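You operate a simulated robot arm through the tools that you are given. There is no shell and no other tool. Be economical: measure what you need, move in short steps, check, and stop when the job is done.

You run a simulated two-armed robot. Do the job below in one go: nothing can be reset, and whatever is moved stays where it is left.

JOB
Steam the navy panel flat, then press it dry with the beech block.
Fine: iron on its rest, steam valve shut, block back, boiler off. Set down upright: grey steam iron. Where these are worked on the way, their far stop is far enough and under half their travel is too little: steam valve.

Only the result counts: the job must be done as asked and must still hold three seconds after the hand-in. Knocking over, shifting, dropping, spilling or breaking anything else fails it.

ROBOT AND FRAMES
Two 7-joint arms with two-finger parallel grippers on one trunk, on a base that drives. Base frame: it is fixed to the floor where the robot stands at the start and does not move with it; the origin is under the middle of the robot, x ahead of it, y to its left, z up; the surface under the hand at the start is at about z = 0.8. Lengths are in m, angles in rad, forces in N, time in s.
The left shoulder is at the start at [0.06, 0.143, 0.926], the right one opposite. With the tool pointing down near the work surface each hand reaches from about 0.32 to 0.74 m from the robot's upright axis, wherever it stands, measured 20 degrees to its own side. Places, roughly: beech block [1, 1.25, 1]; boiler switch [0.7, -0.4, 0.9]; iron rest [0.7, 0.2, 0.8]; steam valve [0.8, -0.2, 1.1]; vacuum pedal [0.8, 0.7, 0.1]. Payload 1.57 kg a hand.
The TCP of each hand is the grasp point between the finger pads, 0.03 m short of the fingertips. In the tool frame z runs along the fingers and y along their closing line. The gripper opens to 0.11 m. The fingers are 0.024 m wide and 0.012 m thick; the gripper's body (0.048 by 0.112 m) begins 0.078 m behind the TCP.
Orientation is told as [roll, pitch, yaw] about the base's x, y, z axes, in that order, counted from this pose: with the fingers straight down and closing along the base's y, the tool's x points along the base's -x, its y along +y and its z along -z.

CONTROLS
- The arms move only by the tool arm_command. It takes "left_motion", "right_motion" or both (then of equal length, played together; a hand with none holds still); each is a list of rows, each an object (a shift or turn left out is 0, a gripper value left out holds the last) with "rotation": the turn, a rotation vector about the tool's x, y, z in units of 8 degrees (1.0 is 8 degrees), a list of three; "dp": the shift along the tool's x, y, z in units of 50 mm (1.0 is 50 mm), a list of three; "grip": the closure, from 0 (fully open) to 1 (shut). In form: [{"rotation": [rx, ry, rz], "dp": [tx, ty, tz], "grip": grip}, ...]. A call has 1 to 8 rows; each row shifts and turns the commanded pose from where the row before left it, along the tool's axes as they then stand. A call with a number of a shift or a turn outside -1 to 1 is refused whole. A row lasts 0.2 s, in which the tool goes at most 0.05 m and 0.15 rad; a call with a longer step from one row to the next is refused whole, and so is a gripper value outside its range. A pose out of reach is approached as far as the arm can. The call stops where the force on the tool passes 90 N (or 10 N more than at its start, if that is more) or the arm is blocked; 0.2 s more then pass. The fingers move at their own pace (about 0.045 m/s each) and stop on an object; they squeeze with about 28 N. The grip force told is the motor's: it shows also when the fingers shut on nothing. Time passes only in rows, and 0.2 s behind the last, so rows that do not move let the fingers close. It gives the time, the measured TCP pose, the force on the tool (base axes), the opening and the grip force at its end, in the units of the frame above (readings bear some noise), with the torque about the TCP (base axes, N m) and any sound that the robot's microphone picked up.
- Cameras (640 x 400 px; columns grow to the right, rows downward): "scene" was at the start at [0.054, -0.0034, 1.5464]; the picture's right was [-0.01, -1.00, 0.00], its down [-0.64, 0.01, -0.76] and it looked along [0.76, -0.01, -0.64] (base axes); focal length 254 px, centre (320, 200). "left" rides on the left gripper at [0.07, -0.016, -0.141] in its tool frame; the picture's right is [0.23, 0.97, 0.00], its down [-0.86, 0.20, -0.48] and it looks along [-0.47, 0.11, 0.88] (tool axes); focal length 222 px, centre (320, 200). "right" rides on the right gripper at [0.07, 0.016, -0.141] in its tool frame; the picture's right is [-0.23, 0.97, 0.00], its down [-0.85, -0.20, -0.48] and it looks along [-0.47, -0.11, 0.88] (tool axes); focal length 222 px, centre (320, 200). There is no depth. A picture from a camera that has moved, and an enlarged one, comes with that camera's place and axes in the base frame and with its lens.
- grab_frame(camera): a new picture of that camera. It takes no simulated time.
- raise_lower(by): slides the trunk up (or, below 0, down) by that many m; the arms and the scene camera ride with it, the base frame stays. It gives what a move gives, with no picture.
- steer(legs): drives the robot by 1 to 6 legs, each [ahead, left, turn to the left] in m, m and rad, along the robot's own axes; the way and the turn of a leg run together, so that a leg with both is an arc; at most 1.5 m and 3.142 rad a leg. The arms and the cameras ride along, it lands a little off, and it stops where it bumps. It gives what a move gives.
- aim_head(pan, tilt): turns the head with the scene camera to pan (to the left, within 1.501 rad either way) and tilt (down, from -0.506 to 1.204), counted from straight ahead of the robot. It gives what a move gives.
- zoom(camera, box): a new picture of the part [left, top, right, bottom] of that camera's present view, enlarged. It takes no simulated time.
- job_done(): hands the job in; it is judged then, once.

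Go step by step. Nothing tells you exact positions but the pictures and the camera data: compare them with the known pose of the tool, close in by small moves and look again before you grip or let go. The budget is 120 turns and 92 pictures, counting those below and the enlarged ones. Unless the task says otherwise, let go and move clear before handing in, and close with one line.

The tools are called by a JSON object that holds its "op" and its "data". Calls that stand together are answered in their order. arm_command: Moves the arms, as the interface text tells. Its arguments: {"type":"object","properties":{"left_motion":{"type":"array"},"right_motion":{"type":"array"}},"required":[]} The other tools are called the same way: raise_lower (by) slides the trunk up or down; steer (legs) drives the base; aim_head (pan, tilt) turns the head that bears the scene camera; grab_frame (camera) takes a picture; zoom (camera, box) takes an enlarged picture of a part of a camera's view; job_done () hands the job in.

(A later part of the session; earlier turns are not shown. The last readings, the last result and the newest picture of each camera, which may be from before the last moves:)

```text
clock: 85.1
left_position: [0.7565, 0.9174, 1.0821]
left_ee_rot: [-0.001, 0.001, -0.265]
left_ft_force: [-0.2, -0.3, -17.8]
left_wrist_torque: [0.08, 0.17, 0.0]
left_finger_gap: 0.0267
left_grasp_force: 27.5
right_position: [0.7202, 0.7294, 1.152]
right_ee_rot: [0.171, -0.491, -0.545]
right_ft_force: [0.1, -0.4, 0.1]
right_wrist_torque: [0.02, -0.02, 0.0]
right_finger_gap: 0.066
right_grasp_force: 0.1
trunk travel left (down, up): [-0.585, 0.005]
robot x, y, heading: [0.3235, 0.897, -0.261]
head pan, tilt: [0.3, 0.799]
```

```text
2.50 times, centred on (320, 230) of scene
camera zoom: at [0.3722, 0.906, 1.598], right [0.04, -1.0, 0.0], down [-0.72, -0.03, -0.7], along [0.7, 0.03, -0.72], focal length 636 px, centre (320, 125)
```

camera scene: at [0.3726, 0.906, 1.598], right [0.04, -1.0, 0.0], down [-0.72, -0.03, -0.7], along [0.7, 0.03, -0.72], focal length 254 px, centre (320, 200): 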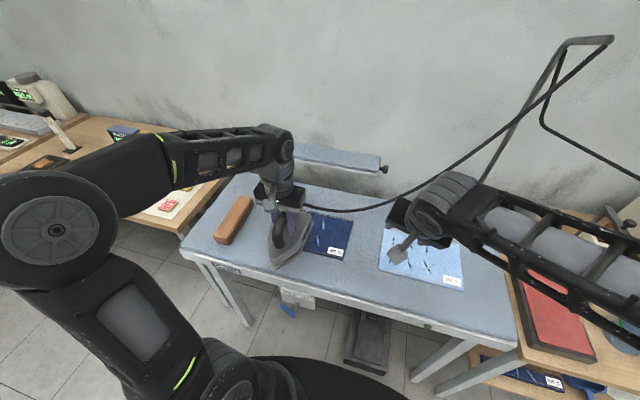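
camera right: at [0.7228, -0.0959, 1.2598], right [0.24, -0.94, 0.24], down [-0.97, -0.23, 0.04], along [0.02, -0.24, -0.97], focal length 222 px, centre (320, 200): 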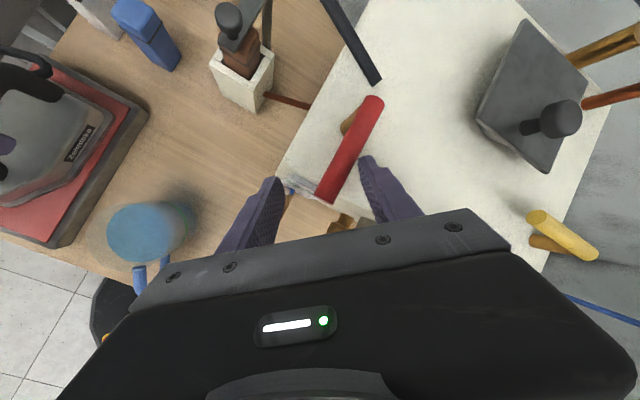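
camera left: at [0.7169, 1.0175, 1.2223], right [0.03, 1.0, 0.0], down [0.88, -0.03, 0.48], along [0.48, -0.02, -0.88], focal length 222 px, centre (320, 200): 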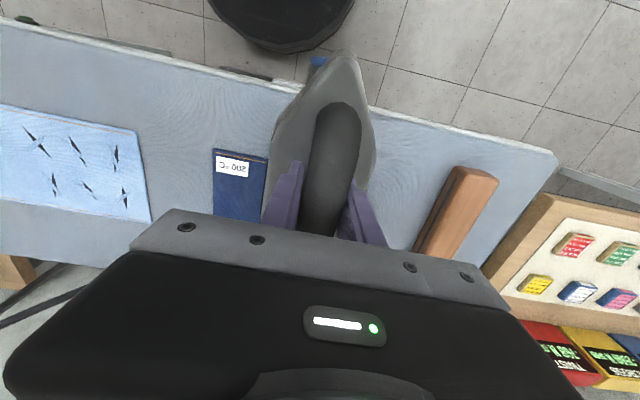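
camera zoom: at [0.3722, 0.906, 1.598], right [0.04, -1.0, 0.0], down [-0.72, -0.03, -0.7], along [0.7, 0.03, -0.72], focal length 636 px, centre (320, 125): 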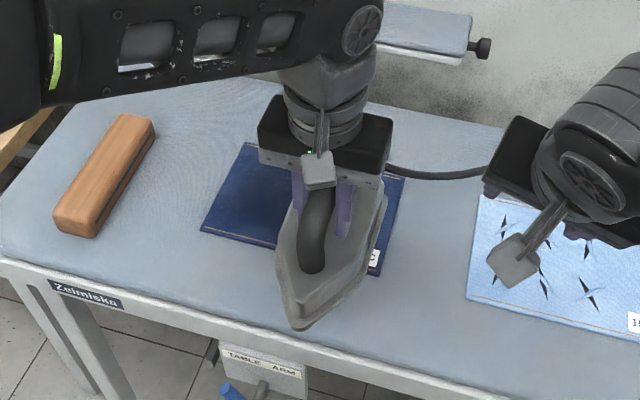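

Panel appears flat and damp. Now carry the iron back to its rest: drive right.

{"op": "steer", "data": {"legs": [[0.0, -0.38, 0.0], [0.0, -0.37, 0.0], [0.035, 0.0, 0.0]]}}

{"op": "grab_frame", "data": {"camera": "left"}}

{"op": "grab_frame", "data": {"camera": "scene"}}

```text
clock: 89.9
left_position: [0.5939, 0.184, 1.0822]
left_ee_rot: [0.0, 0.004, -0.263]
left_ft_force: [1.0, -0.9, -17.7]
left_wrist_torque: [0.03, 0.14, 0.0]
left_finger_gap: 0.0266
left_grasp_force: 28.0
right_position: [0.5594, -0.0044, 1.1505]
right_ee_rot: [0.169, -0.49, -0.545]
right_ft_force: [1.0, 0.2, 0.4]
right_wrist_torque: [0.04, 0.03, 0.0]
right_finger_gap: 0.0662
right_grasp_force: 0.0
trunk travel left (down, up): [-0.585, 0.005]
robot x, y, heading: [0.1591, 0.1639, -0.267]
head pan, tilt: [0.3, 0.799]
```

```text
35 pictures are left
camera left: at [0.5238, 0.1863, 1.2249], right [0.03, 1.0, 0.0], down [0.88, -0.03, 0.48], along [0.48, -0.02, -0.88], focal length 222 px, centre (320, 200)
```

left: 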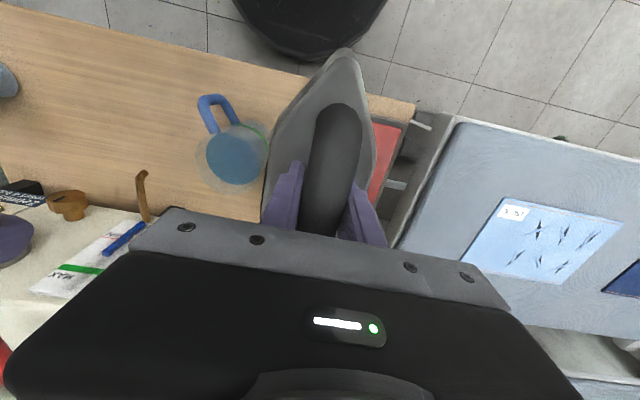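

```text
34 pictures are left
camera scene: at [0.2116, 0.1724, 1.598], right [0.04, -1.0, 0.0], down [-0.72, -0.03, -0.7], along [0.69, 0.03, -0.72], focal length 254 px, centre (320, 200)
```

scene: 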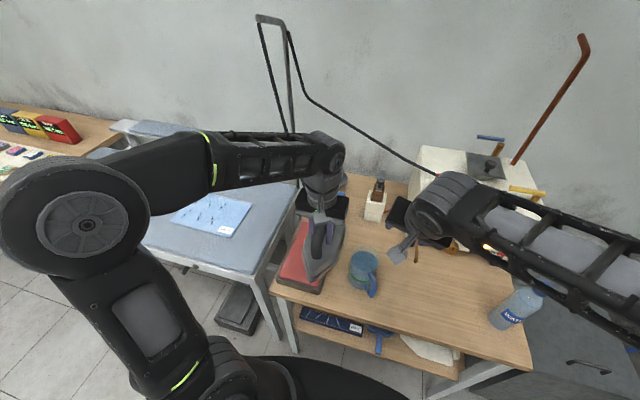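

{"op": "arm_command", "data": {"left_motion": [{"dp": [-0.2, 0.14, 0]}, {"dp": [-0.4, 0.28, 0]}, {"dp": [-0.4, 0.29, 0]}, {"dp": [-0.4, 0.28, 0]}, {"dp": [-0.4, 0.28, 0]}, {"dp": [-0.24, 0.16, 0]}, {}]}}

{"op": "arm_command", "data": {"left_motion": [{"dp": [0, 0, 0.2]}, {"dp": [0, 0, 0.5]}, {"dp": [0, 0, 0.6]}, {"dp": [0, 0, 0.6]}, {"dp": [0, 0, 0.4]}, {"dp": [0, 0, 0.3]}, {"dp": [0, 0, 0.1]}, {}]}}

{"op": "grab_frame", "data": {"camera": "left"}}

{"op": "zoom", "data": {"camera": "scene", "box": [250, 190, 390, 310]}}

```text
clock: 91.5
left_position: [0.712, 0.2287, 1.0819]
left_ee_rot: [0.001, 0.003, -0.264]
left_ft_force: [0.0, -0.4, -18.0]
left_wrist_torque: [0.04, 0.16, -0.01]
left_finger_gap: 0.027
left_grasp_force: 28.0
right_position: [0.5567, -0.0041, 1.1513]
right_ee_rot: [0.17, -0.49, -0.545]
right_ft_force: [-0.3, 0.5, 0.0]
right_wrist_torque: [-0.01, 0.0, 0.01]
right_finger_gap: 0.066
right_grasp_force: 0.1
trunk travel left (down, up): [-0.585, 0.005]
robot x, y, heading: [0.1577, 0.1675, -0.266]
head pan, tilt: [0.3, 0.799]
```

```text
clock: 93.3
left_position: [0.7102, 0.2288, 0.9491]
left_ee_rot: [0.0, 0.004, -0.264]
left_ft_force: [-0.1, 0.2, -17.8]
left_wrist_torque: [0.02, 0.13, -0.02]
left_finger_gap: 0.0267
left_grasp_force: 28.5
right_position: [0.5573, -0.0036, 1.1509]
right_ee_rot: [0.17, -0.492, -0.544]
right_ft_force: [-0.1, -0.6, 0.2]
right_wrist_torque: [-0.01, 0.04, -0.01]
right_finger_gap: 0.0661
right_grasp_force: 0.0
trunk travel left (down, up): [-0.585, 0.005]
robot x, y, heading: [0.1561, 0.1672, -0.261]
head pan, tilt: [0.3, 0.799]
```

```text
33 pictures are left
camera left: at [0.6395, 0.2301, 1.0904], right [0.03, 1.0, 0.0], down [0.88, -0.03, 0.48], along [0.48, -0.02, -0.88], focal length 222 px, centre (320, 200)
```

left: 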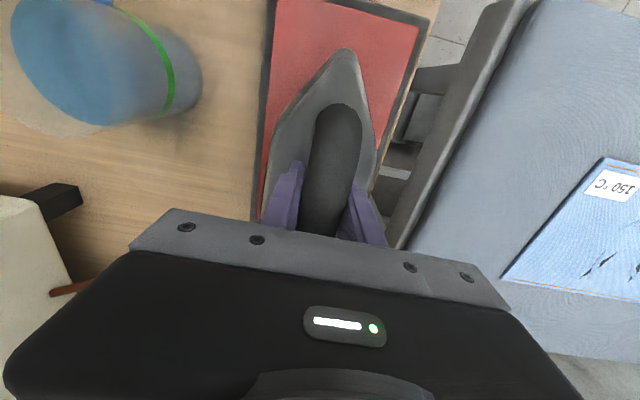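

```text
3.33 times, centred on (320, 250) of scene
camera zoom: at [0.2098, 0.1735, 1.598], right [0.04, -1.0, 0.0], down [-0.72, -0.03, -0.7], along [0.7, 0.03, -0.72], focal length 847 px, centre (320, 33)
```

zoom: 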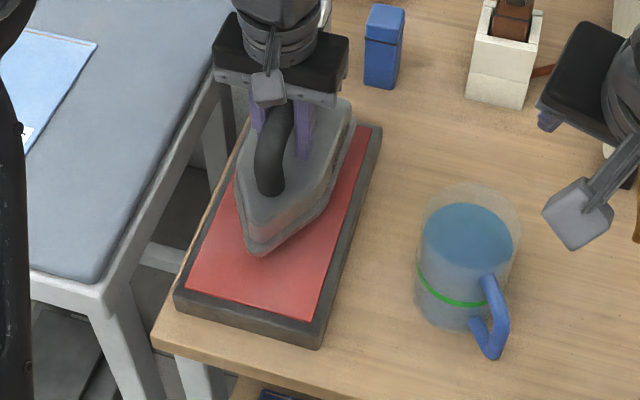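

Aligned with the rest. Lower to contact.

{"op": "arm_command", "data": {"left_motion": [{"dp": [0, -0.04, 0.2]}, {"dp": [0, 0, 0.15]}, {"dp": [0, 0, 0.1]}, {"dp": [0, 0, 0.06]}, {}]}}

```text
clock: 94.5
left_position: [0.7093, 0.226, 0.9226]
left_ee_rot: [0.002, 0.002, -0.264]
left_ft_force: [0.6, 1.0, -17.6]
left_wrist_torque: [0.02, 0.12, 0.02]
left_finger_gap: 0.0268
left_grasp_force: 28.0
right_position: [0.5578, -0.0046, 1.1503]
right_ee_rot: [0.168, -0.489, -0.544]
right_ft_force: [0.9, 0.9, -0.3]
right_wrist_torque: [0.01, 0.03, 0.02]
right_finger_gap: 0.0661
right_grasp_force: 0.0
trunk travel left (down, up): [-0.585, 0.005]
robot x, y, heading: [0.1583, 0.1628, -0.261]
head pan, tilt: [0.3, 0.799]
```

{"op": "arm_command", "data": {"left_motion": [{"dp": [0, 0, 0.05]}, {"dp": [0, 0, 0.04]}, {}]}}

```text
clock: 95.3
left_position: [0.7094, 0.2262, 0.92]
left_ee_rot: [-0.002, -0.002, -0.264]
left_ft_force: [0.9, 0.9, -12.9]
left_wrist_torque: [-0.22, -0.25, 0.14]
left_finger_gap: 0.0269
left_grasp_force: 27.7
right_position: [0.5574, -0.004, 1.1522]
right_ee_rot: [0.169, -0.491, -0.545]
right_ft_force: [0.2, -0.6, -0.4]
right_wrist_torque: [-0.01, 0.0, -0.05]
right_finger_gap: 0.0659
right_grasp_force: 0.0
trunk travel left (down, up): [-0.585, 0.005]
robot x, y, heading: [0.1611, 0.1657, -0.262]
head pan, tilt: [0.3, 0.799]
```

Touching down. I release the iron, lift the left hand clear, and bring the right hand toward the open lever.

{"op": "arm_command", "data": {"left_motion": [{"dp": [0, 0, 0.03]}, {"grip": 0.2}, {}, {}, {}, {"dp": [0, 0, -0.8]}, {"dp": [0, 0, -1]}, {"dp": [0, 0, -1]}]}}

{"op": "arm_command", "data": {"right_motion": [{"dp": [-0.756, -0.16, 0.332], "grip": 0.6}, {"dp": [-0.756, -0.16, 0.332]}, {"dp": [-0.756, -0.16, 0.332]}, {"dp": [-0.756, -0.16, 0.332]}, {"dp": [-0.756, -0.16, 0.332]}]}}

{"op": "grab_frame", "data": {"camera": "right"}}

{"op": "grab_frame", "data": {"camera": "scene"}}

```text
clock: 97.1
left_position: [0.7098, 0.2249, 1.0581]
left_ee_rot: [0.001, 0.001, -0.263]
left_ft_force: [-0.4, 0.2, -0.3]
left_wrist_torque: [0.05, -0.01, 0.03]
left_finger_gap: 0.0878
left_grasp_force: 0.1
right_position: [0.5561, -0.0033, 1.1516]
right_ee_rot: [0.171, -0.491, -0.545]
right_ft_force: [0.1, 0.3, -0.5]
right_wrist_torque: [0.01, -0.01, -0.04]
right_finger_gap: 0.0663
right_grasp_force: 0.1
trunk travel left (down, up): [-0.585, 0.005]
robot x, y, heading: [0.1553, 0.1647, -0.267]
head pan, tilt: [0.3, 0.799]
```

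```text
clock: 98.3
left_position: [0.7122, 0.2245, 1.0579]
left_ee_rot: [0.0, 0.003, -0.263]
left_ft_force: [0.2, -0.6, -1.0]
left_wrist_torque: [0.02, 0.03, 0.01]
left_finger_gap: 0.0879
left_grasp_force: 0.1
right_position: [0.7223, -0.136, 1.1627]
right_ee_rot: [0.171, -0.489, -0.544]
right_ft_force: [-0.7, 0.3, 0.4]
right_wrist_torque: [-0.02, 0.03, 0.01]
right_finger_gap: 0.0441
right_grasp_force: 0.1
trunk travel left (down, up): [-0.585, 0.005]
robot x, y, heading: [0.1598, 0.1654, -0.262]
head pan, tilt: [0.3, 0.799]
```

```text
31 pictures are left
camera right: at [0.6086, -0.0772, 1.2547], right [0.6, 0.76, 0.25], down [0.33, -0.52, 0.79], along [0.73, -0.39, -0.56], focal length 222 px, centre (320, 200)
```

right: 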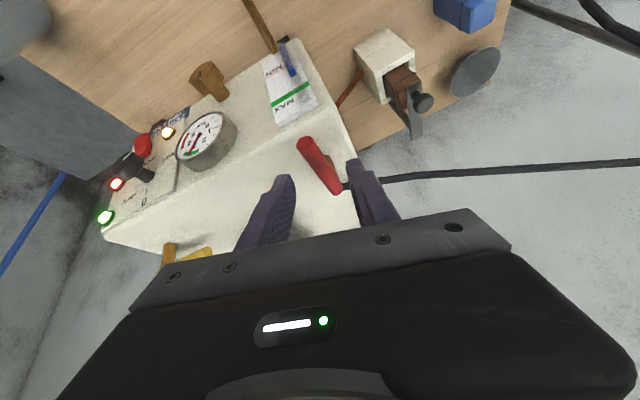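

```text
30 pictures are left
camera scene: at [0.2093, 0.1728, 1.598], right [0.04, -1.0, 0.0], down [-0.72, -0.03, -0.7], along [0.7, 0.03, -0.72], focal length 254 px, centre (320, 200)
```

scene: 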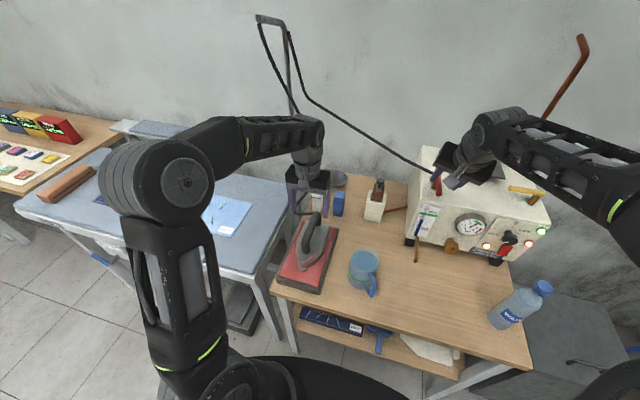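

Iron rests properly. The lever is between the right fingers; I insert and swing it back along the arc.

{"op": "arm_command", "data": {"right_motion": [{"dp": [0, 0, 0.55]}, {"dp": [0, 0, 0.5]}, {"dp": [-0.2, -0.33, 0.05], "rotation": [0, 0, 1]}, {"dp": [-0.244, -0.299, 0.05], "rotation": [0, 0, 1]}, {"dp": [-0.439, -0.057, 0.19], "rotation": [0, 0, 1]}, {"dp": [-0.3, 0.197, 0.2], "rotation": [0, 0, 1]}, {"dp": [-0.269, 0.237, 0.2], "rotation": [0, 0, 1]}, {}]}}

{"op": "grab_frame", "data": {"camera": "right"}}

```text
clock: 100.1
left_position: [0.7114, 0.2249, 1.0569]
left_ee_rot: [0.003, 0.002, -0.263]
left_ft_force: [-0.3, -0.1, -0.4]
left_wrist_torque: [0.05, 0.0, -0.01]
left_finger_gap: 0.0878
left_grasp_force: 0.0
right_position: [0.8064, -0.2104, 1.1154]
right_ee_rot: [0.448, -0.268, -1.263]
right_ft_force: [0.3, 0.1, -0.2]
right_wrist_torque: [0.01, 0.01, 0.04]
right_finger_gap: 0.0441
right_grasp_force: 0.1
trunk travel left (down, up): [-0.585, 0.005]
robot x, y, heading: [0.1603, 0.161, -0.264]
head pan, tilt: [0.3, 0.799]
```

```text
29 pictures are left
camera right: at [0.7297, -0.128, 1.2268], right [0.87, 0.16, 0.47], down [-0.15, -0.82, 0.56], along [0.47, -0.55, -0.69], focal length 222 px, centre (320, 200)
```

right: 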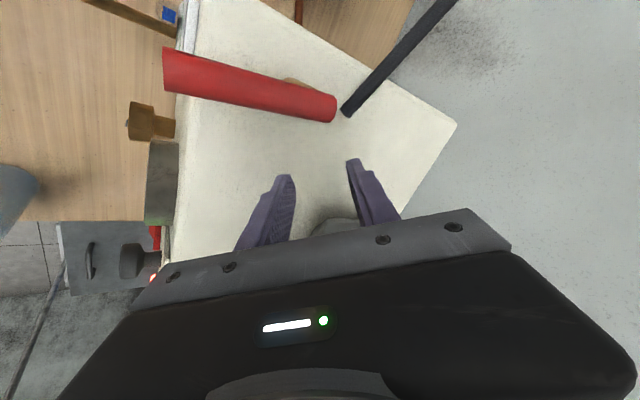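

The fingers passed just over the lever; it is still open. I lift, rotate back and retry about 1.5 cm deeper.

{"op": "arm_command", "data": {"right_motion": [{"dp": [0, 0, -0.7]}, {"dp": [0, 0, -0.7], "rotation": [0, 0, -1]}, {"rotation": [0, 0, -1]}, {"rotation": [0, 0, -1]}, {"rotation": [0, 0, -1]}, {"rotation": [0, 0, -1]}]}}

```text
clock: 101.5
left_position: [0.7106, 0.2256, 1.0577]
left_ee_rot: [0.0, 0.0, -0.263]
left_ft_force: [0.4, -0.8, -0.2]
left_wrist_torque: [-0.01, 0.0, 0.02]
left_finger_gap: 0.088
left_grasp_force: 0.0
right_position: [0.7697, -0.2008, 1.1782]
right_ee_rot: [0.169, -0.491, -0.541]
right_ft_force: [-0.1, -0.2, -0.3]
right_wrist_torque: [-0.02, 0.0, 0.0]
right_finger_gap: 0.0439
right_grasp_force: 0.0
trunk travel left (down, up): [-0.585, 0.005]
robot x, y, heading: [0.1549, 0.1661, -0.265]
head pan, tilt: [0.3, 0.799]
```

{"op": "arm_command", "data": {"right_motion": [{"dp": [0.81, 0.306, -0.213]}, {"dp": [0.81, 0.306, -0.213]}, {"dp": [0, 0, 0.7]}, {"dp": [0, 0, 0.7]}, {"dp": [-0.2, -0.33, 0.05], "rotation": [0, 0, 1]}]}}

{"op": "grab_frame", "data": {"camera": "right"}}

```text
clock: 102.7
left_position: [0.7101, 0.2254, 1.0578]
left_ee_rot: [-0.001, 0.001, -0.263]
left_ft_force: [-1.2, -0.2, -0.2]
left_wrist_torque: [-0.03, -0.01, 0.03]
left_finger_gap: 0.0879
left_grasp_force: 0.1
right_position: [0.7482, -0.1597, 1.1019]
right_ee_rot: [0.244, -0.46, -0.697]
right_ft_force: [-1.7, 4.4, -1.4]
right_wrist_torque: [-0.02, -0.03, 0.13]
right_finger_gap: 0.0459
right_grasp_force: 1.2
trunk travel left (down, up): [-0.585, 0.005]
robot x, y, heading: [0.1555, 0.1623, -0.263]
head pan, tilt: [0.3, 0.799]
```

```text
28 pictures are left
camera right: at [0.6406, -0.0937, 1.1973], right [0.68, 0.66, 0.31], down [0.25, -0.61, 0.75], along [0.69, -0.44, -0.58], focal length 222 px, centre (320, 200)
```

right: 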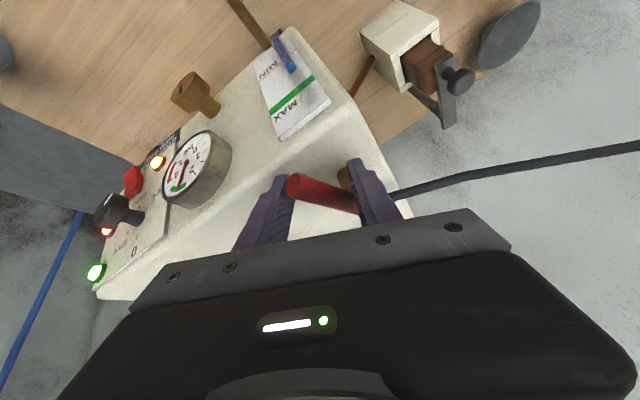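

Caught now. Continue the closing arc.

{"op": "arm_command", "data": {"right_motion": [{"dp": [-0.244, -0.299, 0.05], "rotation": [0, 0, 1]}, {"dp": [-0.3, -0.15, 0.1], "rotation": [0, 0, 1]}, {"dp": [-0.3, 0.05, 0.15], "rotation": [0, 0, 1]}, {"dp": [-0.3, 0.2, 0.15], "rotation": [0, 0, 1]}, {"dp": [-0.2, 0.25, 0.15], "rotation": [0, 0, 1]}, {}]}}

{"op": "grab_frame", "data": {"camera": "right"}}

```text
clock: 103.4
left_position: [0.7029, 0.2277, 1.0613]
left_ee_rot: [0.001, -0.006, -0.26]
left_ft_force: [0.3, -1.2, 0.0]
left_wrist_torque: [0.11, 0.02, -0.02]
left_finger_gap: 0.0882
left_grasp_force: 0.2
right_position: [0.7449, -0.1635, 1.1003]
right_ee_rot: [0.354, -0.339, -0.95]
right_ft_force: [-33.9, 25.4, 22.7]
right_wrist_torque: [-0.25, 1.91, -0.14]
right_finger_gap: 0.0617
right_grasp_force: 9.8
trunk travel left (down, up): [-0.585, 0.005]
robot x, y, heading: [0.1559, 0.1659, -0.26]
head pan, tilt: [0.3, 0.799]
stopped in row 3 (right hand): the force on the tool passed its limit at 101 N (the readings are from after the stop); the commanded pose is now the measured one
```

```text
27 pictures are left
camera right: at [0.6519, -0.0941, 1.2072], right [0.8, 0.45, 0.39], down [0.11, -0.76, 0.64], along [0.59, -0.47, -0.66], focal length 222 px, centre (320, 200)
```

right: 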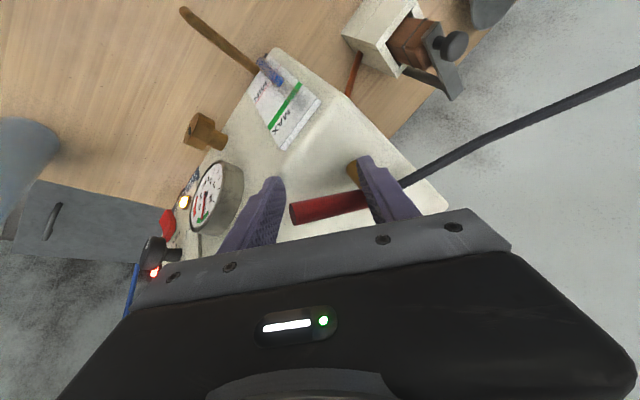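

Jammed because the closing line lined up with the lever. I back out and will instead push it round with closed fingers as a single post.

{"op": "arm_command", "data": {"right_motion": [{"dp": [0.2, 0.2, -0.05], "rotation": [0, 0, -1]}, {"dp": [0.2, 0.2, 0], "rotation": [0, 0, -1]}, {"rotation": [0, 0, -1]}, {"dp": [0, 0, -0.8]}, {"dp": [0, 0, -0.8], "grip": 1}, {}, {}, {}]}}

{"op": "grab_frame", "data": {"camera": "right"}}

```text
clock: 105.2
left_position: [0.7091, 0.2285, 1.0569]
left_ee_rot: [0.0, 0.004, -0.259]
left_ft_force: [-0.1, -0.2, -0.7]
left_wrist_torque: [-0.03, 0.0, -0.02]
left_finger_gap: 0.0879
left_grasp_force: 0.0
right_position: [0.7142, -0.1402, 1.1656]
right_ee_rot: [0.172, -0.453, -0.516]
right_ft_force: [-0.6, -0.1, -0.1]
right_wrist_torque: [0.02, 0.02, -0.02]
right_finger_gap: 0.0
right_grasp_force: 21.7
trunk travel left (down, up): [-0.585, 0.005]
robot x, y, heading: [0.159, 0.1683, -0.263]
head pan, tilt: [0.3, 0.799]
```

```text
26 pictures are left
camera right: at [0.6021, -0.086, 1.2617], right [0.59, 0.77, 0.25], down [0.36, -0.53, 0.77], along [0.72, -0.36, -0.59], focal length 222 px, centre (320, 200)
```

right: 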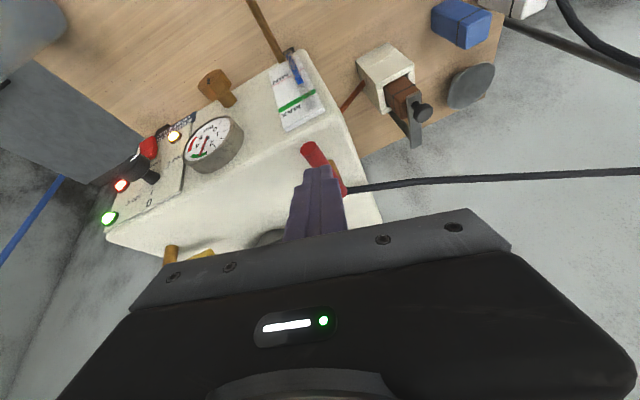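

{"op": "arm_command", "data": {"right_motion": [{"dp": [-0.184, 0.507, 0.179]}, {"dp": [-0.184, 0.507, 0.179]}, {"dp": [0.293, -0.103, 0.593]}, {"dp": [0.293, -0.103, 0.593]}, {"dp": [-0.08, -0.443, -0.036]}, {"dp": [-0.08, -0.443, -0.036]}]}}

{"op": "grab_frame", "data": {"camera": "right"}}

```text
clock: 106.6
left_position: [0.7105, 0.2281, 1.0574]
left_ee_rot: [-0.001, 0.0, -0.258]
left_ft_force: [0.3, 0.1, 0.0]
left_wrist_torque: [0.02, 0.02, -0.01]
left_finger_gap: 0.0881
left_grasp_force: 0.1
right_position: [0.7459, -0.1445, 1.1005]
right_ee_rot: [0.175, -0.455, -0.513]
right_ft_force: [0.8, 0.9, 2.5]
right_wrist_torque: [-0.03, 0.01, 0.04]
right_finger_gap: 0.0
right_grasp_force: 21.0
trunk travel left (down, up): [-0.585, 0.005]
robot x, y, heading: [0.1538, 0.1606, -0.258]
head pan, tilt: [0.3, 0.799]
```

```text
25 pictures are left
camera right: at [0.6321, -0.0916, 1.197], right [0.59, 0.77, 0.25], down [0.36, -0.53, 0.77], along [0.72, -0.36, -0.59], focal length 222 px, centre (320, 200)
```

right: 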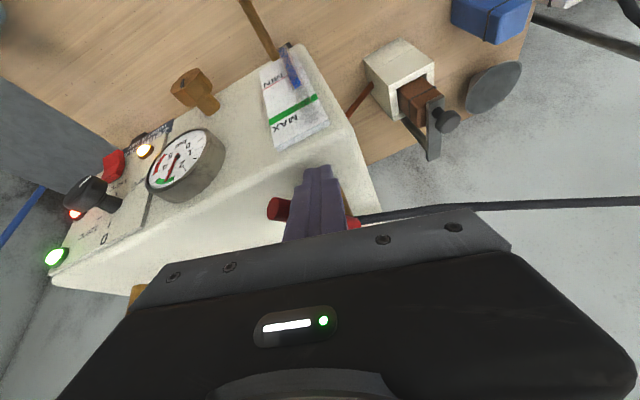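

The lever is moving with the closed fingers. Continue to the end of the arc.

{"op": "arm_command", "data": {"right_motion": [{"dp": [-0.27, -0.466, 0.05]}, {"dp": [-0.324, -0.256, 0.116]}, {"dp": [-0.398, -0.08, 0.18]}, {"dp": [-0.2, 0.05, 0.12]}, {}]}}

{"op": "grab_frame", "data": {"camera": "right"}}

```text
clock: 107.8
left_position: [0.7039, 0.2274, 1.0596]
left_ee_rot: [0.001, -0.003, -0.263]
left_ft_force: [-0.9, -0.5, 0.4]
left_wrist_torque: [0.02, 0.02, -0.02]
left_finger_gap: 0.088
left_grasp_force: 0.1
right_position: [0.7693, -0.1995, 1.0934]
right_ee_rot: [0.163, -0.413, -0.505]
right_ft_force: [-38.0, 13.7, 8.4]
right_wrist_torque: [-0.04, -0.48, 0.37]
right_finger_gap: 0.0002
right_grasp_force: 21.6
trunk travel left (down, up): [-0.585, 0.005]
robot x, y, heading: [0.1539, 0.1671, -0.263]
head pan, tilt: [0.3, 0.799]
stopped in row 5 (right hand): the force on the tool passed its limit at 92 N (the readings are from after the stop); the commanded pose is now the measured one
```

```text
24 pictures are left
camera right: at [0.6597, -0.1487, 1.1951], right [0.59, 0.77, 0.24], down [0.4, -0.53, 0.75], along [0.7, -0.35, -0.62], focal length 222 px, centre (320, 200)
```

right: 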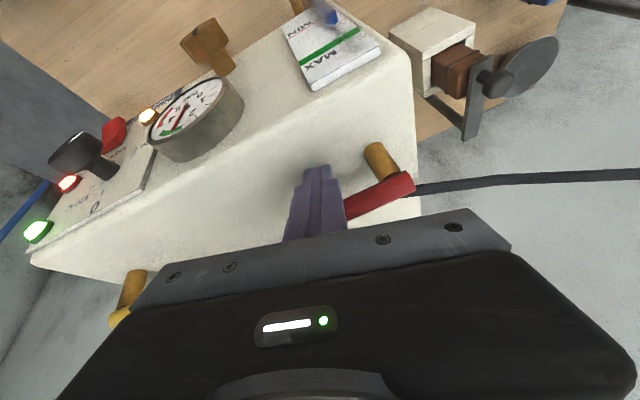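

The lever is hard against its shut stop. Back off and check from above; I'll also verify with the scene camera.

{"op": "arm_command", "data": {"right_motion": [{"dp": [0.5, 0, -0.2]}, {"dp": [0.3, 0, -0.9]}, {"dp": [0.3, 0, -0.9]}, {"dp": [0.9, 0, -0.3]}, {"dp": [0.9, 0, 0]}]}}

{"op": "aim_head", "data": {"pan": -0.2, "tilt": 0.7}}

{"op": "zoom", "data": {"camera": "scene", "box": [260, 100, 480, 290]}}

```text
clock: 109.0
left_position: [0.7073, 0.2294, 1.0575]
left_ee_rot: [-0.001, 0.0, -0.262]
left_ft_force: [-0.2, 0.2, -0.3]
left_wrist_torque: [0.03, -0.02, 0.0]
left_finger_gap: 0.0879
left_grasp_force: 0.1
right_position: [0.6113, -0.1337, 1.1337]
right_ee_rot: [0.164, -0.418, -0.507]
right_ft_force: [-0.5, -0.4, 1.0]
right_wrist_torque: [0.02, -0.04, -0.01]
right_finger_gap: 0.0001
right_grasp_force: 21.1
trunk travel left (down, up): [-0.585, 0.005]
robot x, y, heading: [0.1586, 0.1664, -0.264]
head pan, tilt: [0.3, 0.799]
```

```text
clock: 109.9
left_position: [0.7065, 0.2278, 1.0567]
left_ee_rot: [0.0, 0.001, -0.262]
left_ft_force: [0.1, 0.0, 0.2]
left_wrist_torque: [-0.01, 0.02, -0.01]
left_finger_gap: 0.088
left_grasp_force: 0.1
right_position: [0.614, -0.1349, 1.1347]
right_ee_rot: [0.164, -0.418, -0.505]
right_ft_force: [0.0, 0.1, -0.6]
right_wrist_torque: [0.03, -0.01, 0.01]
right_finger_gap: 0.0002
right_grasp_force: 21.3
trunk travel left (down, up): [-0.585, 0.005]
robot x, y, heading: [0.1561, 0.1673, -0.261]
head pan, tilt: [-0.201, 0.7]
```

```text
2.11 times, centred on (370, 195) of scene
camera zoom: at [0.2008, 0.1344, 1.6063], right [-0.44, -0.9, 0.0], down [-0.58, 0.29, -0.76], along [0.68, -0.34, -0.64], focal length 535 px, centre (215, 210)
```

zoom: 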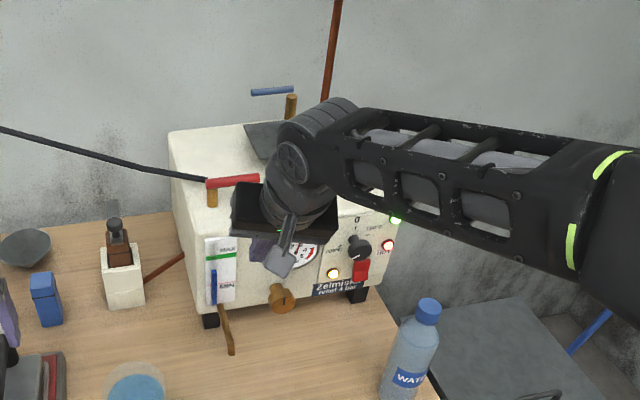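

The valve looks shut exactly as at the start. Next is the red rocker: the knob and bottle block a frontal press, so I'll come from the right side. First retract both hands, drive right, and roll the right wrist so the fingers point left.

{"op": "arm_command", "data": {"left_motion": [{"dp": [0, 0, -0.9]}, {"dp": [0.9, 0, 0]}, {"dp": [0.9, 0, 0]}, {"dp": [0.9, 0, 0]}], "right_motion": [{"dp": [0, 0, -0.7]}, {"dp": [0, 0, -0.7], "rotation": [0, 0, -1]}, {"rotation": [0, 0, -0.9]}, {}]}}

{"op": "steer", "data": {"legs": [[0.0, -0.36, 0.0]]}}

{"op": "arm_command", "data": {"right_motion": [{"rotation": [-1, 0, 0]}, {"rotation": [-1, 0, 0]}, {"rotation": [-1, 0, 0]}, {"rotation": [-1, 0, 0]}, {"rotation": [-1, 0, 0]}, {"rotation": [-1, 0, 0]}, {"rotation": [-1, 0, 0]}, {"rotation": [-0.5, 0, 0]}]}}

{"op": "aim_head", "data": {"pan": -0.1, "tilt": 0.75}}

{"op": "grab_frame", "data": {"camera": "scene"}}

```text
clock: 110.9
left_position: [0.5739, 0.2621, 1.1035]
left_ee_rot: [0.001, -0.003, -0.262]
left_ft_force: [-0.9, -0.3, -0.4]
left_wrist_torque: [-0.02, -0.05, 0.01]
left_finger_gap: 0.0881
left_grasp_force: 0.1
right_position: [0.5798, -0.1292, 1.1989]
right_ee_rot: [0.041, -0.447, -0.215]
right_ft_force: [0.4, 1.0, 1.1]
right_wrist_torque: [-0.01, -0.01, 0.04]
right_finger_gap: 0.0002
right_grasp_force: 21.0
trunk travel left (down, up): [-0.585, 0.005]
robot x, y, heading: [0.1542, 0.168, -0.258]
head pan, tilt: [-0.201, 0.7]
```

```text
clock: 113.2
left_position: [0.4813, -0.0927, 1.1017]
left_ee_rot: [0.002, 0.0, -0.262]
left_ft_force: [-0.7, 0.5, 0.5]
left_wrist_torque: [0.02, -0.02, -0.01]
left_finger_gap: 0.0878
left_grasp_force: 0.1
right_position: [0.4864, -0.4842, 1.1975]
right_ee_rot: [0.041, -0.445, -0.217]
right_ft_force: [0.0, -0.9, 0.1]
right_wrist_torque: [0.01, -0.01, 0.0]
right_finger_gap: 0.0001
right_grasp_force: 21.1
trunk travel left (down, up): [-0.585, 0.005]
robot x, y, heading: [0.0572, -0.1828, -0.267]
head pan, tilt: [-0.201, 0.7]
```

```text
clock: 115.0
left_position: [0.4802, -0.0921, 1.1021]
left_ee_rot: [0.0, 0.0, -0.262]
left_ft_force: [-0.6, 0.4, -0.3]
left_wrist_torque: [0.03, -0.01, -0.02]
left_finger_gap: 0.0881
left_grasp_force: 0.0
right_position: [0.4877, -0.4846, 1.1988]
right_ee_rot: [1.091, -0.447, -0.22]
right_ft_force: [0.2, 0.1, 0.1]
right_wrist_torque: [0.0, -0.01, 0.02]
right_finger_gap: 0.0
right_grasp_force: 21.0
trunk travel left (down, up): [-0.585, 0.005]
robot x, y, heading: [0.0624, -0.189, -0.264]
head pan, tilt: [-0.201, 0.7]
```

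```text
clock: 115.7
left_position: [0.4816, -0.0917, 1.1024]
left_ee_rot: [-0.002, -0.001, -0.26]
left_ft_force: [0.0, -0.4, -0.9]
left_wrist_torque: [0.0, 0.01, -0.01]
left_finger_gap: 0.0882
left_grasp_force: 0.0
right_position: [0.4878, -0.4838, 1.199]
right_ee_rot: [1.088, -0.446, -0.215]
right_ft_force: [0.0, -0.2, 0.5]
right_wrist_torque: [-0.03, -0.01, -0.01]
right_finger_gap: 0.0
right_grasp_force: 20.8
trunk travel left (down, up): [-0.585, 0.005]
robot x, y, heading: [0.0571, -0.1858, -0.26]
head pan, tilt: [-0.099, 0.75]
```

```text
22 pictures are left
camera scene: at [0.1074, -0.2106, 1.6021], right [-0.35, -0.94, 0.0], down [-0.64, 0.24, -0.73], along [0.68, -0.26, -0.68], focal length 254 px, centre (320, 200)
```

scene: 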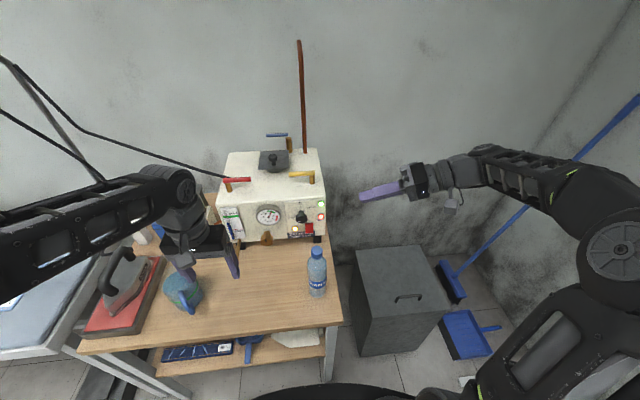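

Wrist is oriented as wanted. Zoom on the panel.

{"op": "zoom", "data": {"camera": "scene", "box": [270, 190, 340, 250]}}

```text
6.67 times, centred on (305, 220) of scene
camera zoom: at [0.1074, -0.2106, 1.6021], right [-0.35, -0.94, 0.0], down [-0.64, 0.24, -0.73], along [0.68, -0.26, -0.68], focal length 1695 px, centre (420, 67)
```

zoom: 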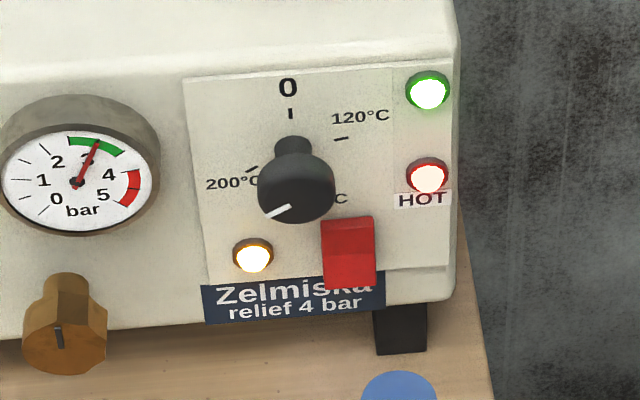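

The rocker triangulates to about (0.66,−0.382,0.93). I bring the closed fingers down at its right, clear of the bottle.

{"op": "arm_command", "data": {"right_motion": [{"dp": [-0.588, -0.264, 0.102]}, {"dp": [-0.588, -0.264, 0.102]}, {"dp": [0.382, -0.708, 0.371]}, {"dp": [0.382, -0.708, 0.371]}, {"dp": [0.382, -0.708, 0.371]}, {"dp": [0.382, -0.708, 0.371]}, {"dp": [0.382, -0.708, 0.371]}, {"dp": [0.382, -0.708, 0.371]}]}}

{"op": "zoom", "data": {"camera": "scene", "box": [240, 170, 440, 300]}}

```text
clock: 117.5
left_position: [0.4816, -0.0917, 1.1025]
left_ee_rot: [-0.001, 0.002, -0.264]
left_ft_force: [1.3, 0.0, -0.5]
left_wrist_torque: [-0.04, 0.03, -0.01]
left_finger_gap: 0.0879
left_grasp_force: 0.1
right_position: [0.5502, -0.5006, 0.9323]
right_ee_rot: [1.089, -0.446, -0.214]
right_ft_force: [0.3, 0.1, 0.0]
right_wrist_torque: [0.03, -0.01, -0.01]
right_finger_gap: 0.0
right_grasp_force: 21.4
trunk travel left (down, up): [-0.585, 0.005]
robot x, y, heading: [0.0631, -0.1842, -0.262]
head pan, tilt: [-0.099, 0.75]
```

```text
3.08 times, centred on (340, 235) of scene
camera zoom: at [0.1079, -0.2113, 1.6021], right [-0.35, -0.94, 0.0], down [-0.64, 0.24, -0.73], along [0.68, -0.26, -0.68], focal length 782 px, centre (258, 92)
```

zoom: 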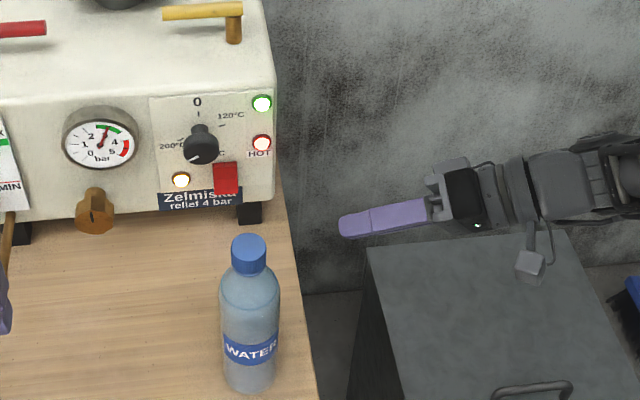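

Projection checks out. Slide left in front of the rocker.

{"op": "arm_command", "data": {"right_motion": [{"dp": [-0.245, 0.268, 0.764]}, {"dp": [-0.245, 0.268, 0.764]}, {"dp": [-0.245, 0.268, 0.764]}]}}

{"op": "zoom", "data": {"camera": "scene", "box": [260, 180, 360, 260]}}

```text
clock: 118.3
left_position: [0.4813, -0.0904, 1.102]
left_ee_rot: [0.002, 0.002, -0.263]
left_ft_force: [-0.1, -0.3, -0.2]
left_wrist_torque: [-0.04, 0.02, 0.04]
left_finger_gap: 0.0882
left_grasp_force: 0.0
right_position: [0.6147, -0.3928, 0.9309]
right_ee_rot: [1.087, -0.445, -0.218]
right_ft_force: [-0.4, 0.8, 0.4]
right_wrist_torque: [-0.02, 0.01, -0.01]
right_finger_gap: 0.0002
right_grasp_force: 21.7
trunk travel left (down, up): [-0.585, 0.005]
robot x, y, heading: [0.0623, -0.1891, -0.263]
head pan, tilt: [-0.099, 0.75]
```

```text
5.00 times, centred on (310, 220) of scene
camera zoom: at [0.1082, -0.21, 1.6021], right [-0.35, -0.94, 0.0], down [-0.64, 0.24, -0.73], along [0.68, -0.26, -0.68], focal length 1271 px, centre (370, 100)
```

zoom: 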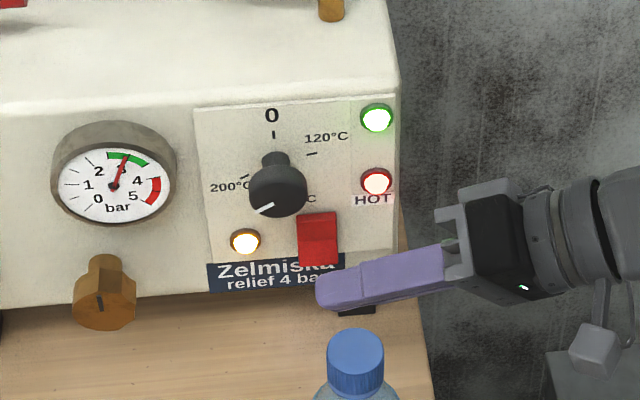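

{"op": "arm_command", "data": {"right_motion": [{"dp": [-0.18, -0.08, 0.032]}, {"dp": [-0.18, -0.08, 0.032]}, {"dp": [-0.09, -0.04, 0.016]}, {"dp": [-0.09, -0.04, 0.016]}]}}

{"op": "zoom", "data": {"camera": "scene", "box": [260, 180, 360, 260]}}

```text
clock: 119.3
left_position: [0.4805, -0.0907, 1.1033]
left_ee_rot: [0.0, 0.001, -0.261]
left_ft_force: [-0.1, -0.1, -0.9]
left_wrist_torque: [-0.03, 0.01, -0.02]
left_finger_gap: 0.0881
left_grasp_force: 0.1
right_position: [0.6419, -0.4003, 0.9332]
right_ee_rot: [1.088, -0.445, -0.213]
right_ft_force: [-9.8, -0.8, -1.1]
right_wrist_torque: [0.02, 0.2, 0.19]
right_finger_gap: 0.0
right_grasp_force: 20.7
trunk travel left (down, up): [-0.585, 0.005]
robot x, y, heading: [0.0598, -0.1839, -0.261]
head pan, tilt: [-0.099, 0.75]
```

```text
5.00 times, centred on (310, 220) of scene
camera zoom: at [0.1059, -0.2105, 1.6021], right [-0.35, -0.94, 0.0], down [-0.64, 0.24, -0.73], along [0.68, -0.26, -0.68], focal length 1271 px, centre (370, 100)
```

zoom: 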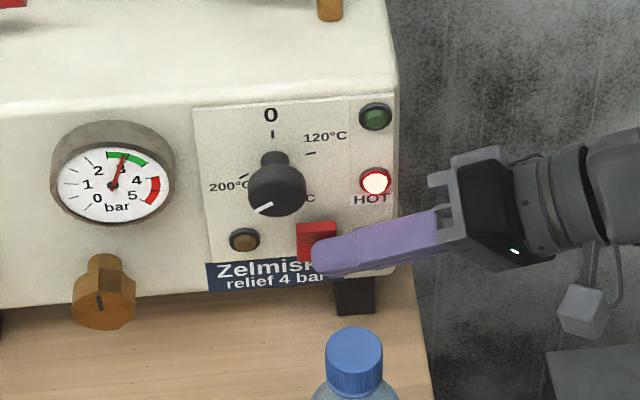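

Green and amber lamps went out: the boiler is off. I retreat along the same path and restore the wrist.

{"op": "arm_command", "data": {"right_motion": [{"dp": [0.18, 0.08, -0.032]}, {"dp": [0.25, 0.11, -0.045]}, {"dp": [0.245, -0.268, -0.764]}, {"dp": [0.245, -0.268, -0.764]}, {"dp": [0.245, -0.268, -0.764]}, {"dp": [-0.382, 0.708, -0.371]}, {"dp": [-0.382, 0.708, -0.371]}, {"dp": [-0.382, 0.708, -0.371]}]}}

{"op": "arm_command", "data": {"right_motion": [{"dp": [-0.382, 0.708, -0.371]}, {"dp": [-0.382, 0.708, -0.371]}, {"rotation": [1, 0, 0]}, {"rotation": [1, 0, 0]}, {"rotation": [1, 0, 0]}, {"rotation": [1, 0, 0]}, {"rotation": [1, 0, 0]}, {"rotation": [1, 0, 0]}]}}

{"op": "arm_command", "data": {"right_motion": [{"rotation": [1, 0, 0]}, {"rotation": [0.5, 0, 0]}, {"rotation": [0, 1, 0], "dp": [0.5, 0, -0.2]}, {"rotation": [0, 1, 0], "dp": [0.9, 0, 0]}, {"rotation": [0, 1, 0], "dp": [0.5, 0, 0]}]}}

{"op": "grab_frame", "data": {"camera": "scene"}}

```text
clock: 121.1
left_position: [0.4814, -0.0898, 1.1027]
left_ee_rot: [-0.001, 0.0, -0.262]
left_ft_force: [-1.3, 1.1, 0.7]
left_wrist_torque: [0.0, -0.03, 0.02]
left_finger_gap: 0.0879
left_grasp_force: 0.0
right_position: [0.5539, -0.5034, 1.0652]
right_ee_rot: [1.089, -0.443, -0.217]
right_ft_force: [-0.9, -0.9, -0.3]
right_wrist_torque: [-0.02, -0.01, -0.04]
right_finger_gap: 0.0004
right_grasp_force: 21.4
trunk travel left (down, up): [-0.585, 0.005]
robot x, y, heading: [0.0569, -0.1867, -0.263]
head pan, tilt: [-0.099, 0.75]
```

```text
clock: 122.9
left_position: [0.4809, -0.0903, 1.101]
left_ee_rot: [0.0, 0.0, -0.262]
left_ft_force: [-0.4, 0.1, 0.3]
left_wrist_torque: [-0.01, -0.01, -0.03]
left_finger_gap: 0.0881
left_grasp_force: 0.0
right_position: [0.5558, -0.5032, 1.1552]
right_ee_rot: [0.249, -0.447, -0.218]
right_ft_force: [0.3, 0.1, -0.4]
right_wrist_torque: [-0.05, 0.02, -0.04]
right_finger_gap: 0.0
right_grasp_force: 21.1
trunk travel left (down, up): [-0.585, 0.005]
robot x, y, heading: [0.0569, -0.1844, -0.26]
head pan, tilt: [-0.099, 0.75]
```

```text
clock: 124.1
left_position: [0.4813, -0.0923, 1.1012]
left_ee_rot: [0.001, 0.0, -0.262]
left_ft_force: [0.5, 0.0, -0.3]
left_wrist_torque: [0.02, 0.01, 0.02]
left_finger_gap: 0.0879
left_grasp_force: 0.0
right_position: [0.4631, -0.4828, 1.1348]
right_ee_rot: [0.037, -0.024, -0.2]
right_ft_force: [-1.0, 0.2, -0.3]
right_wrist_torque: [0.0, -0.01, 0.02]
right_finger_gap: 0.0002
right_grasp_force: 21.5
trunk travel left (down, up): [-0.585, 0.005]
robot x, y, heading: [0.0602, -0.1861, -0.261]
head pan, tilt: [-0.099, 0.75]
```

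```text
17 pictures are left
camera scene: at [0.1084, -0.2106, 1.6021], right [-0.35, -0.94, 0.0], down [-0.64, 0.24, -0.73], along [0.68, -0.26, -0.68], focal length 254 px, centre (320, 200)
```

scene: 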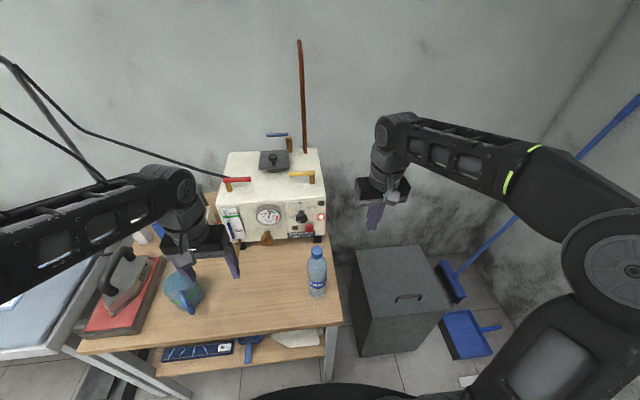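

Everything on the small table is in order. Now drive left to the beech block.

{"op": "steer", "data": {"legs": [[-0.03, 0.0, 0.0], [0.0, 0.64, 0.0], [0.0, 0.64, 0.0]]}}

{"op": "aim_head", "data": {"pan": 0.3, "tilt": 0.8}}

{"op": "grab_frame", "data": {"camera": "scene"}}

{"op": "grab_frame", "data": {"camera": "left"}}

```text
clock: 131.3
left_position: [0.7779, 1.1643, 1.1027]
left_ee_rot: [-0.002, 0.001, -0.255]
left_ft_force: [1.3, -0.2, 0.3]
left_wrist_torque: [-0.02, -0.05, -0.05]
left_finger_gap: 0.0881
left_grasp_force: 0.1
right_position: [0.7643, 0.7734, 1.1349]
right_ee_rot: [0.036, -0.029, -0.189]
right_ft_force: [0.4, 0.3, 0.7]
right_wrist_torque: [0.0, 0.02, -0.02]
right_finger_gap: 0.0
right_grasp_force: 21.1
trunk travel left (down, up): [-0.585, 0.005]
robot x, y, heading: [0.3585, 1.0717, -0.253]
head pan, tilt: [-0.099, 0.75]
```

```text
clock: 132.2
left_position: [0.7784, 1.165, 1.1024]
left_ee_rot: [0.0, 0.0, -0.254]
left_ft_force: [0.5, 0.6, 0.1]
left_wrist_torque: [0.01, 0.02, -0.01]
left_finger_gap: 0.0878
left_grasp_force: 0.1
right_position: [0.7646, 0.7727, 1.1349]
right_ee_rot: [0.035, -0.028, -0.191]
right_ft_force: [-0.2, -0.3, 0.5]
right_wrist_torque: [-0.02, 0.0, 0.01]
right_finger_gap: 0.0
right_grasp_force: 21.3
trunk travel left (down, up): [-0.585, 0.005]
robot x, y, heading: [0.358, 1.0682, -0.255]
head pan, tilt: [0.3, 0.799]
```

```text
16 pictures are left
camera scene: at [0.4096, 1.0741, 1.5981], right [0.05, -1.0, 0.0], down [-0.72, -0.03, -0.7], along [0.7, 0.03, -0.72], focal length 254 px, centre (320, 200)
```

scene: 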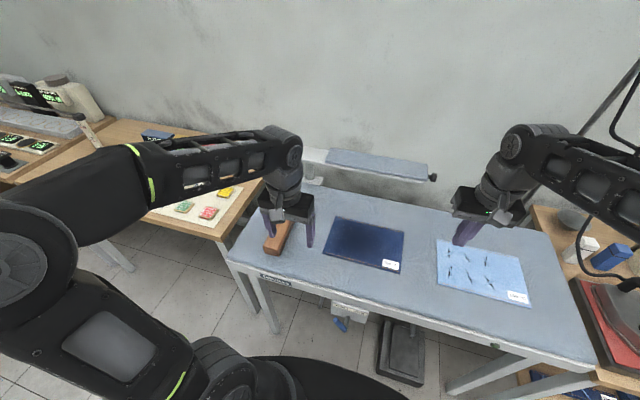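

```text
15 pictures are left
camera left: at [0.708, 1.1659, 1.244], right [0.02, 1.0, 0.0], down [0.88, -0.02, 0.48], along [0.48, -0.01, -0.88], focal length 222 px, centre (320, 200)
```

left: 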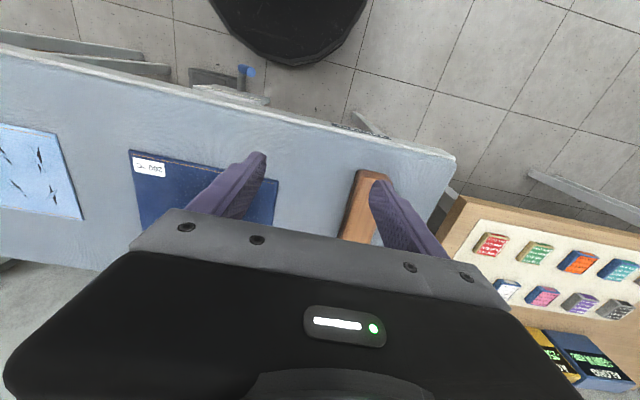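

The navy panel shows no creases. The block's centre is about (0.94,1.225), along the hand's x; I move above it.

{"op": "arm_command", "data": {"left_motion": [{"dp": [-0.707, 0.5, 0], "grip": 0}, {"dp": [-0.707, 0.5, 0]}, {"dp": [-0.707, 0.5, 0]}, {"dp": [-0.707, 0.5, 0]}, {"dp": [0, 0, 0.9]}, {"dp": [0, 0, 0.6]}]}}

{"op": "grab_frame", "data": {"camera": "left"}}

{"op": "zoom", "data": {"camera": "scene", "box": [220, 180, 420, 300]}}

```text
clock: 133.6
left_position: [0.942, 1.2243, 1.0262]
left_ee_rot: [0.001, 0.001, -0.252]
left_ft_force: [0.2, 0.4, -0.3]
left_wrist_torque: [0.02, 0.03, -0.03]
left_finger_gap: 0.1101
left_grasp_force: 0.1
right_position: [0.7658, 0.7724, 1.1341]
right_ee_rot: [0.037, -0.027, -0.19]
right_ft_force: [0.2, 1.1, -0.1]
right_wrist_torque: [0.01, -0.01, 0.05]
right_finger_gap: 0.0
right_grasp_force: 21.3
trunk travel left (down, up): [-0.585, 0.005]
robot x, y, heading: [0.3583, 1.0631, -0.253]
head pan, tilt: [0.3, 0.799]
```

```text
14 pictures are left
camera left: at [0.8705, 1.2267, 1.1682], right [0.02, 1.0, 0.0], down [0.88, -0.02, 0.48], along [0.48, -0.01, -0.88], focal length 222 px, centre (320, 200)
```

left: 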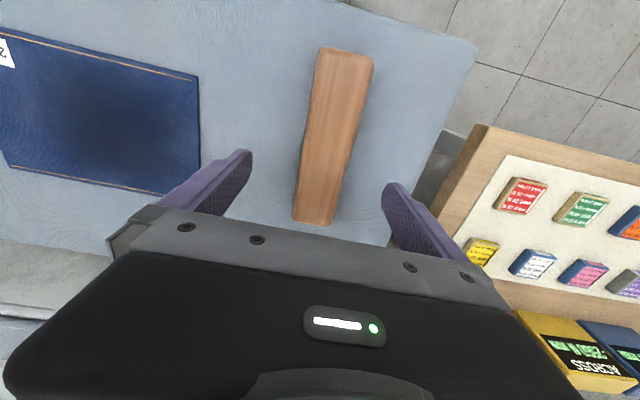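

```text
3.20 times, centred on (320, 240) of scene
camera zoom: at [0.4101, 1.0742, 1.5981], right [0.05, -1.0, 0.0], down [-0.72, -0.03, -0.7], along [0.7, 0.03, -0.72], focal length 813 px, centre (320, 72)
```

zoom: 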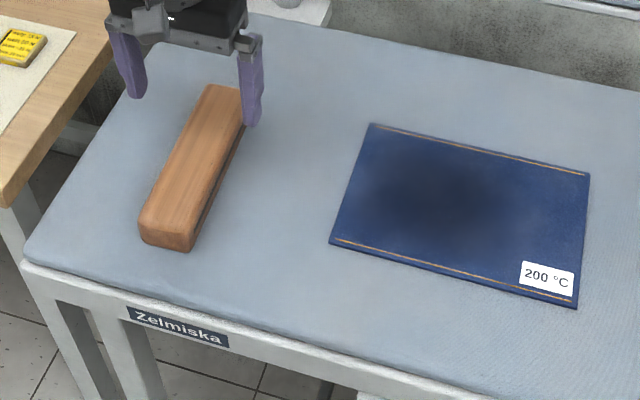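

Panel is flat with a damp dark patch. I align to the block (center 0.945,1.234, yaw −0.19) and descend.

{"op": "arm_command", "data": {"left_motion": [{"dp": [0, 0.2, 0], "rotation": [0, 0, -0.45]}, {"dp": [0, 0, 0.8]}, {"dp": [0, 0, 0.8]}, {"dp": [0, 0, 0.4]}, {"dp": [0, 0, 0.2]}, {}]}}

{"op": "grab_frame", "data": {"camera": "left"}}

```text
clock: 135.0
left_position: [0.9438, 1.2372, 0.9162]
left_ee_rot: [0.0, 0.001, -0.19]
left_ft_force: [-0.7, 0.4, 0.5]
left_wrist_torque: [0.04, 0.0, 0.03]
left_finger_gap: 0.1098
left_grasp_force: 0.0
right_position: [0.7645, 0.7735, 1.1351]
right_ee_rot: [0.038, -0.03, -0.189]
right_ft_force: [0.5, 0.0, 0.1]
right_wrist_torque: [0.0, -0.04, 0.02]
right_finger_gap: 0.0003
right_grasp_force: 21.2
trunk travel left (down, up): [-0.585, 0.005]
robot x, y, heading: [0.3584, 1.0648, -0.252]
head pan, tilt: [0.3, 0.799]
```

```text
12 pictures are left
camera left: at [0.8729, 1.2329, 1.0576], right [-0.04, 1.0, 0.0], down [0.88, 0.03, 0.48], along [0.48, 0.02, -0.88], focal length 222 px, centre (320, 200)
```

left: 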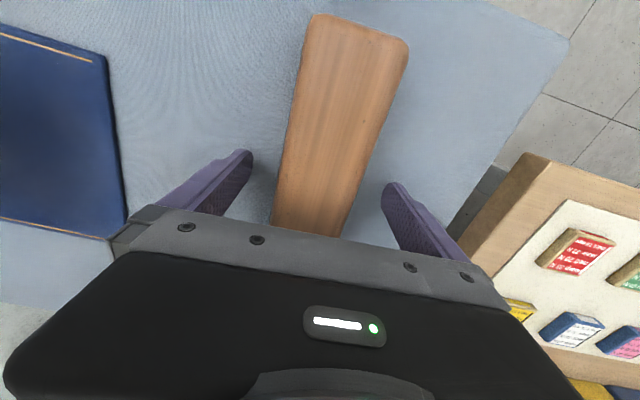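

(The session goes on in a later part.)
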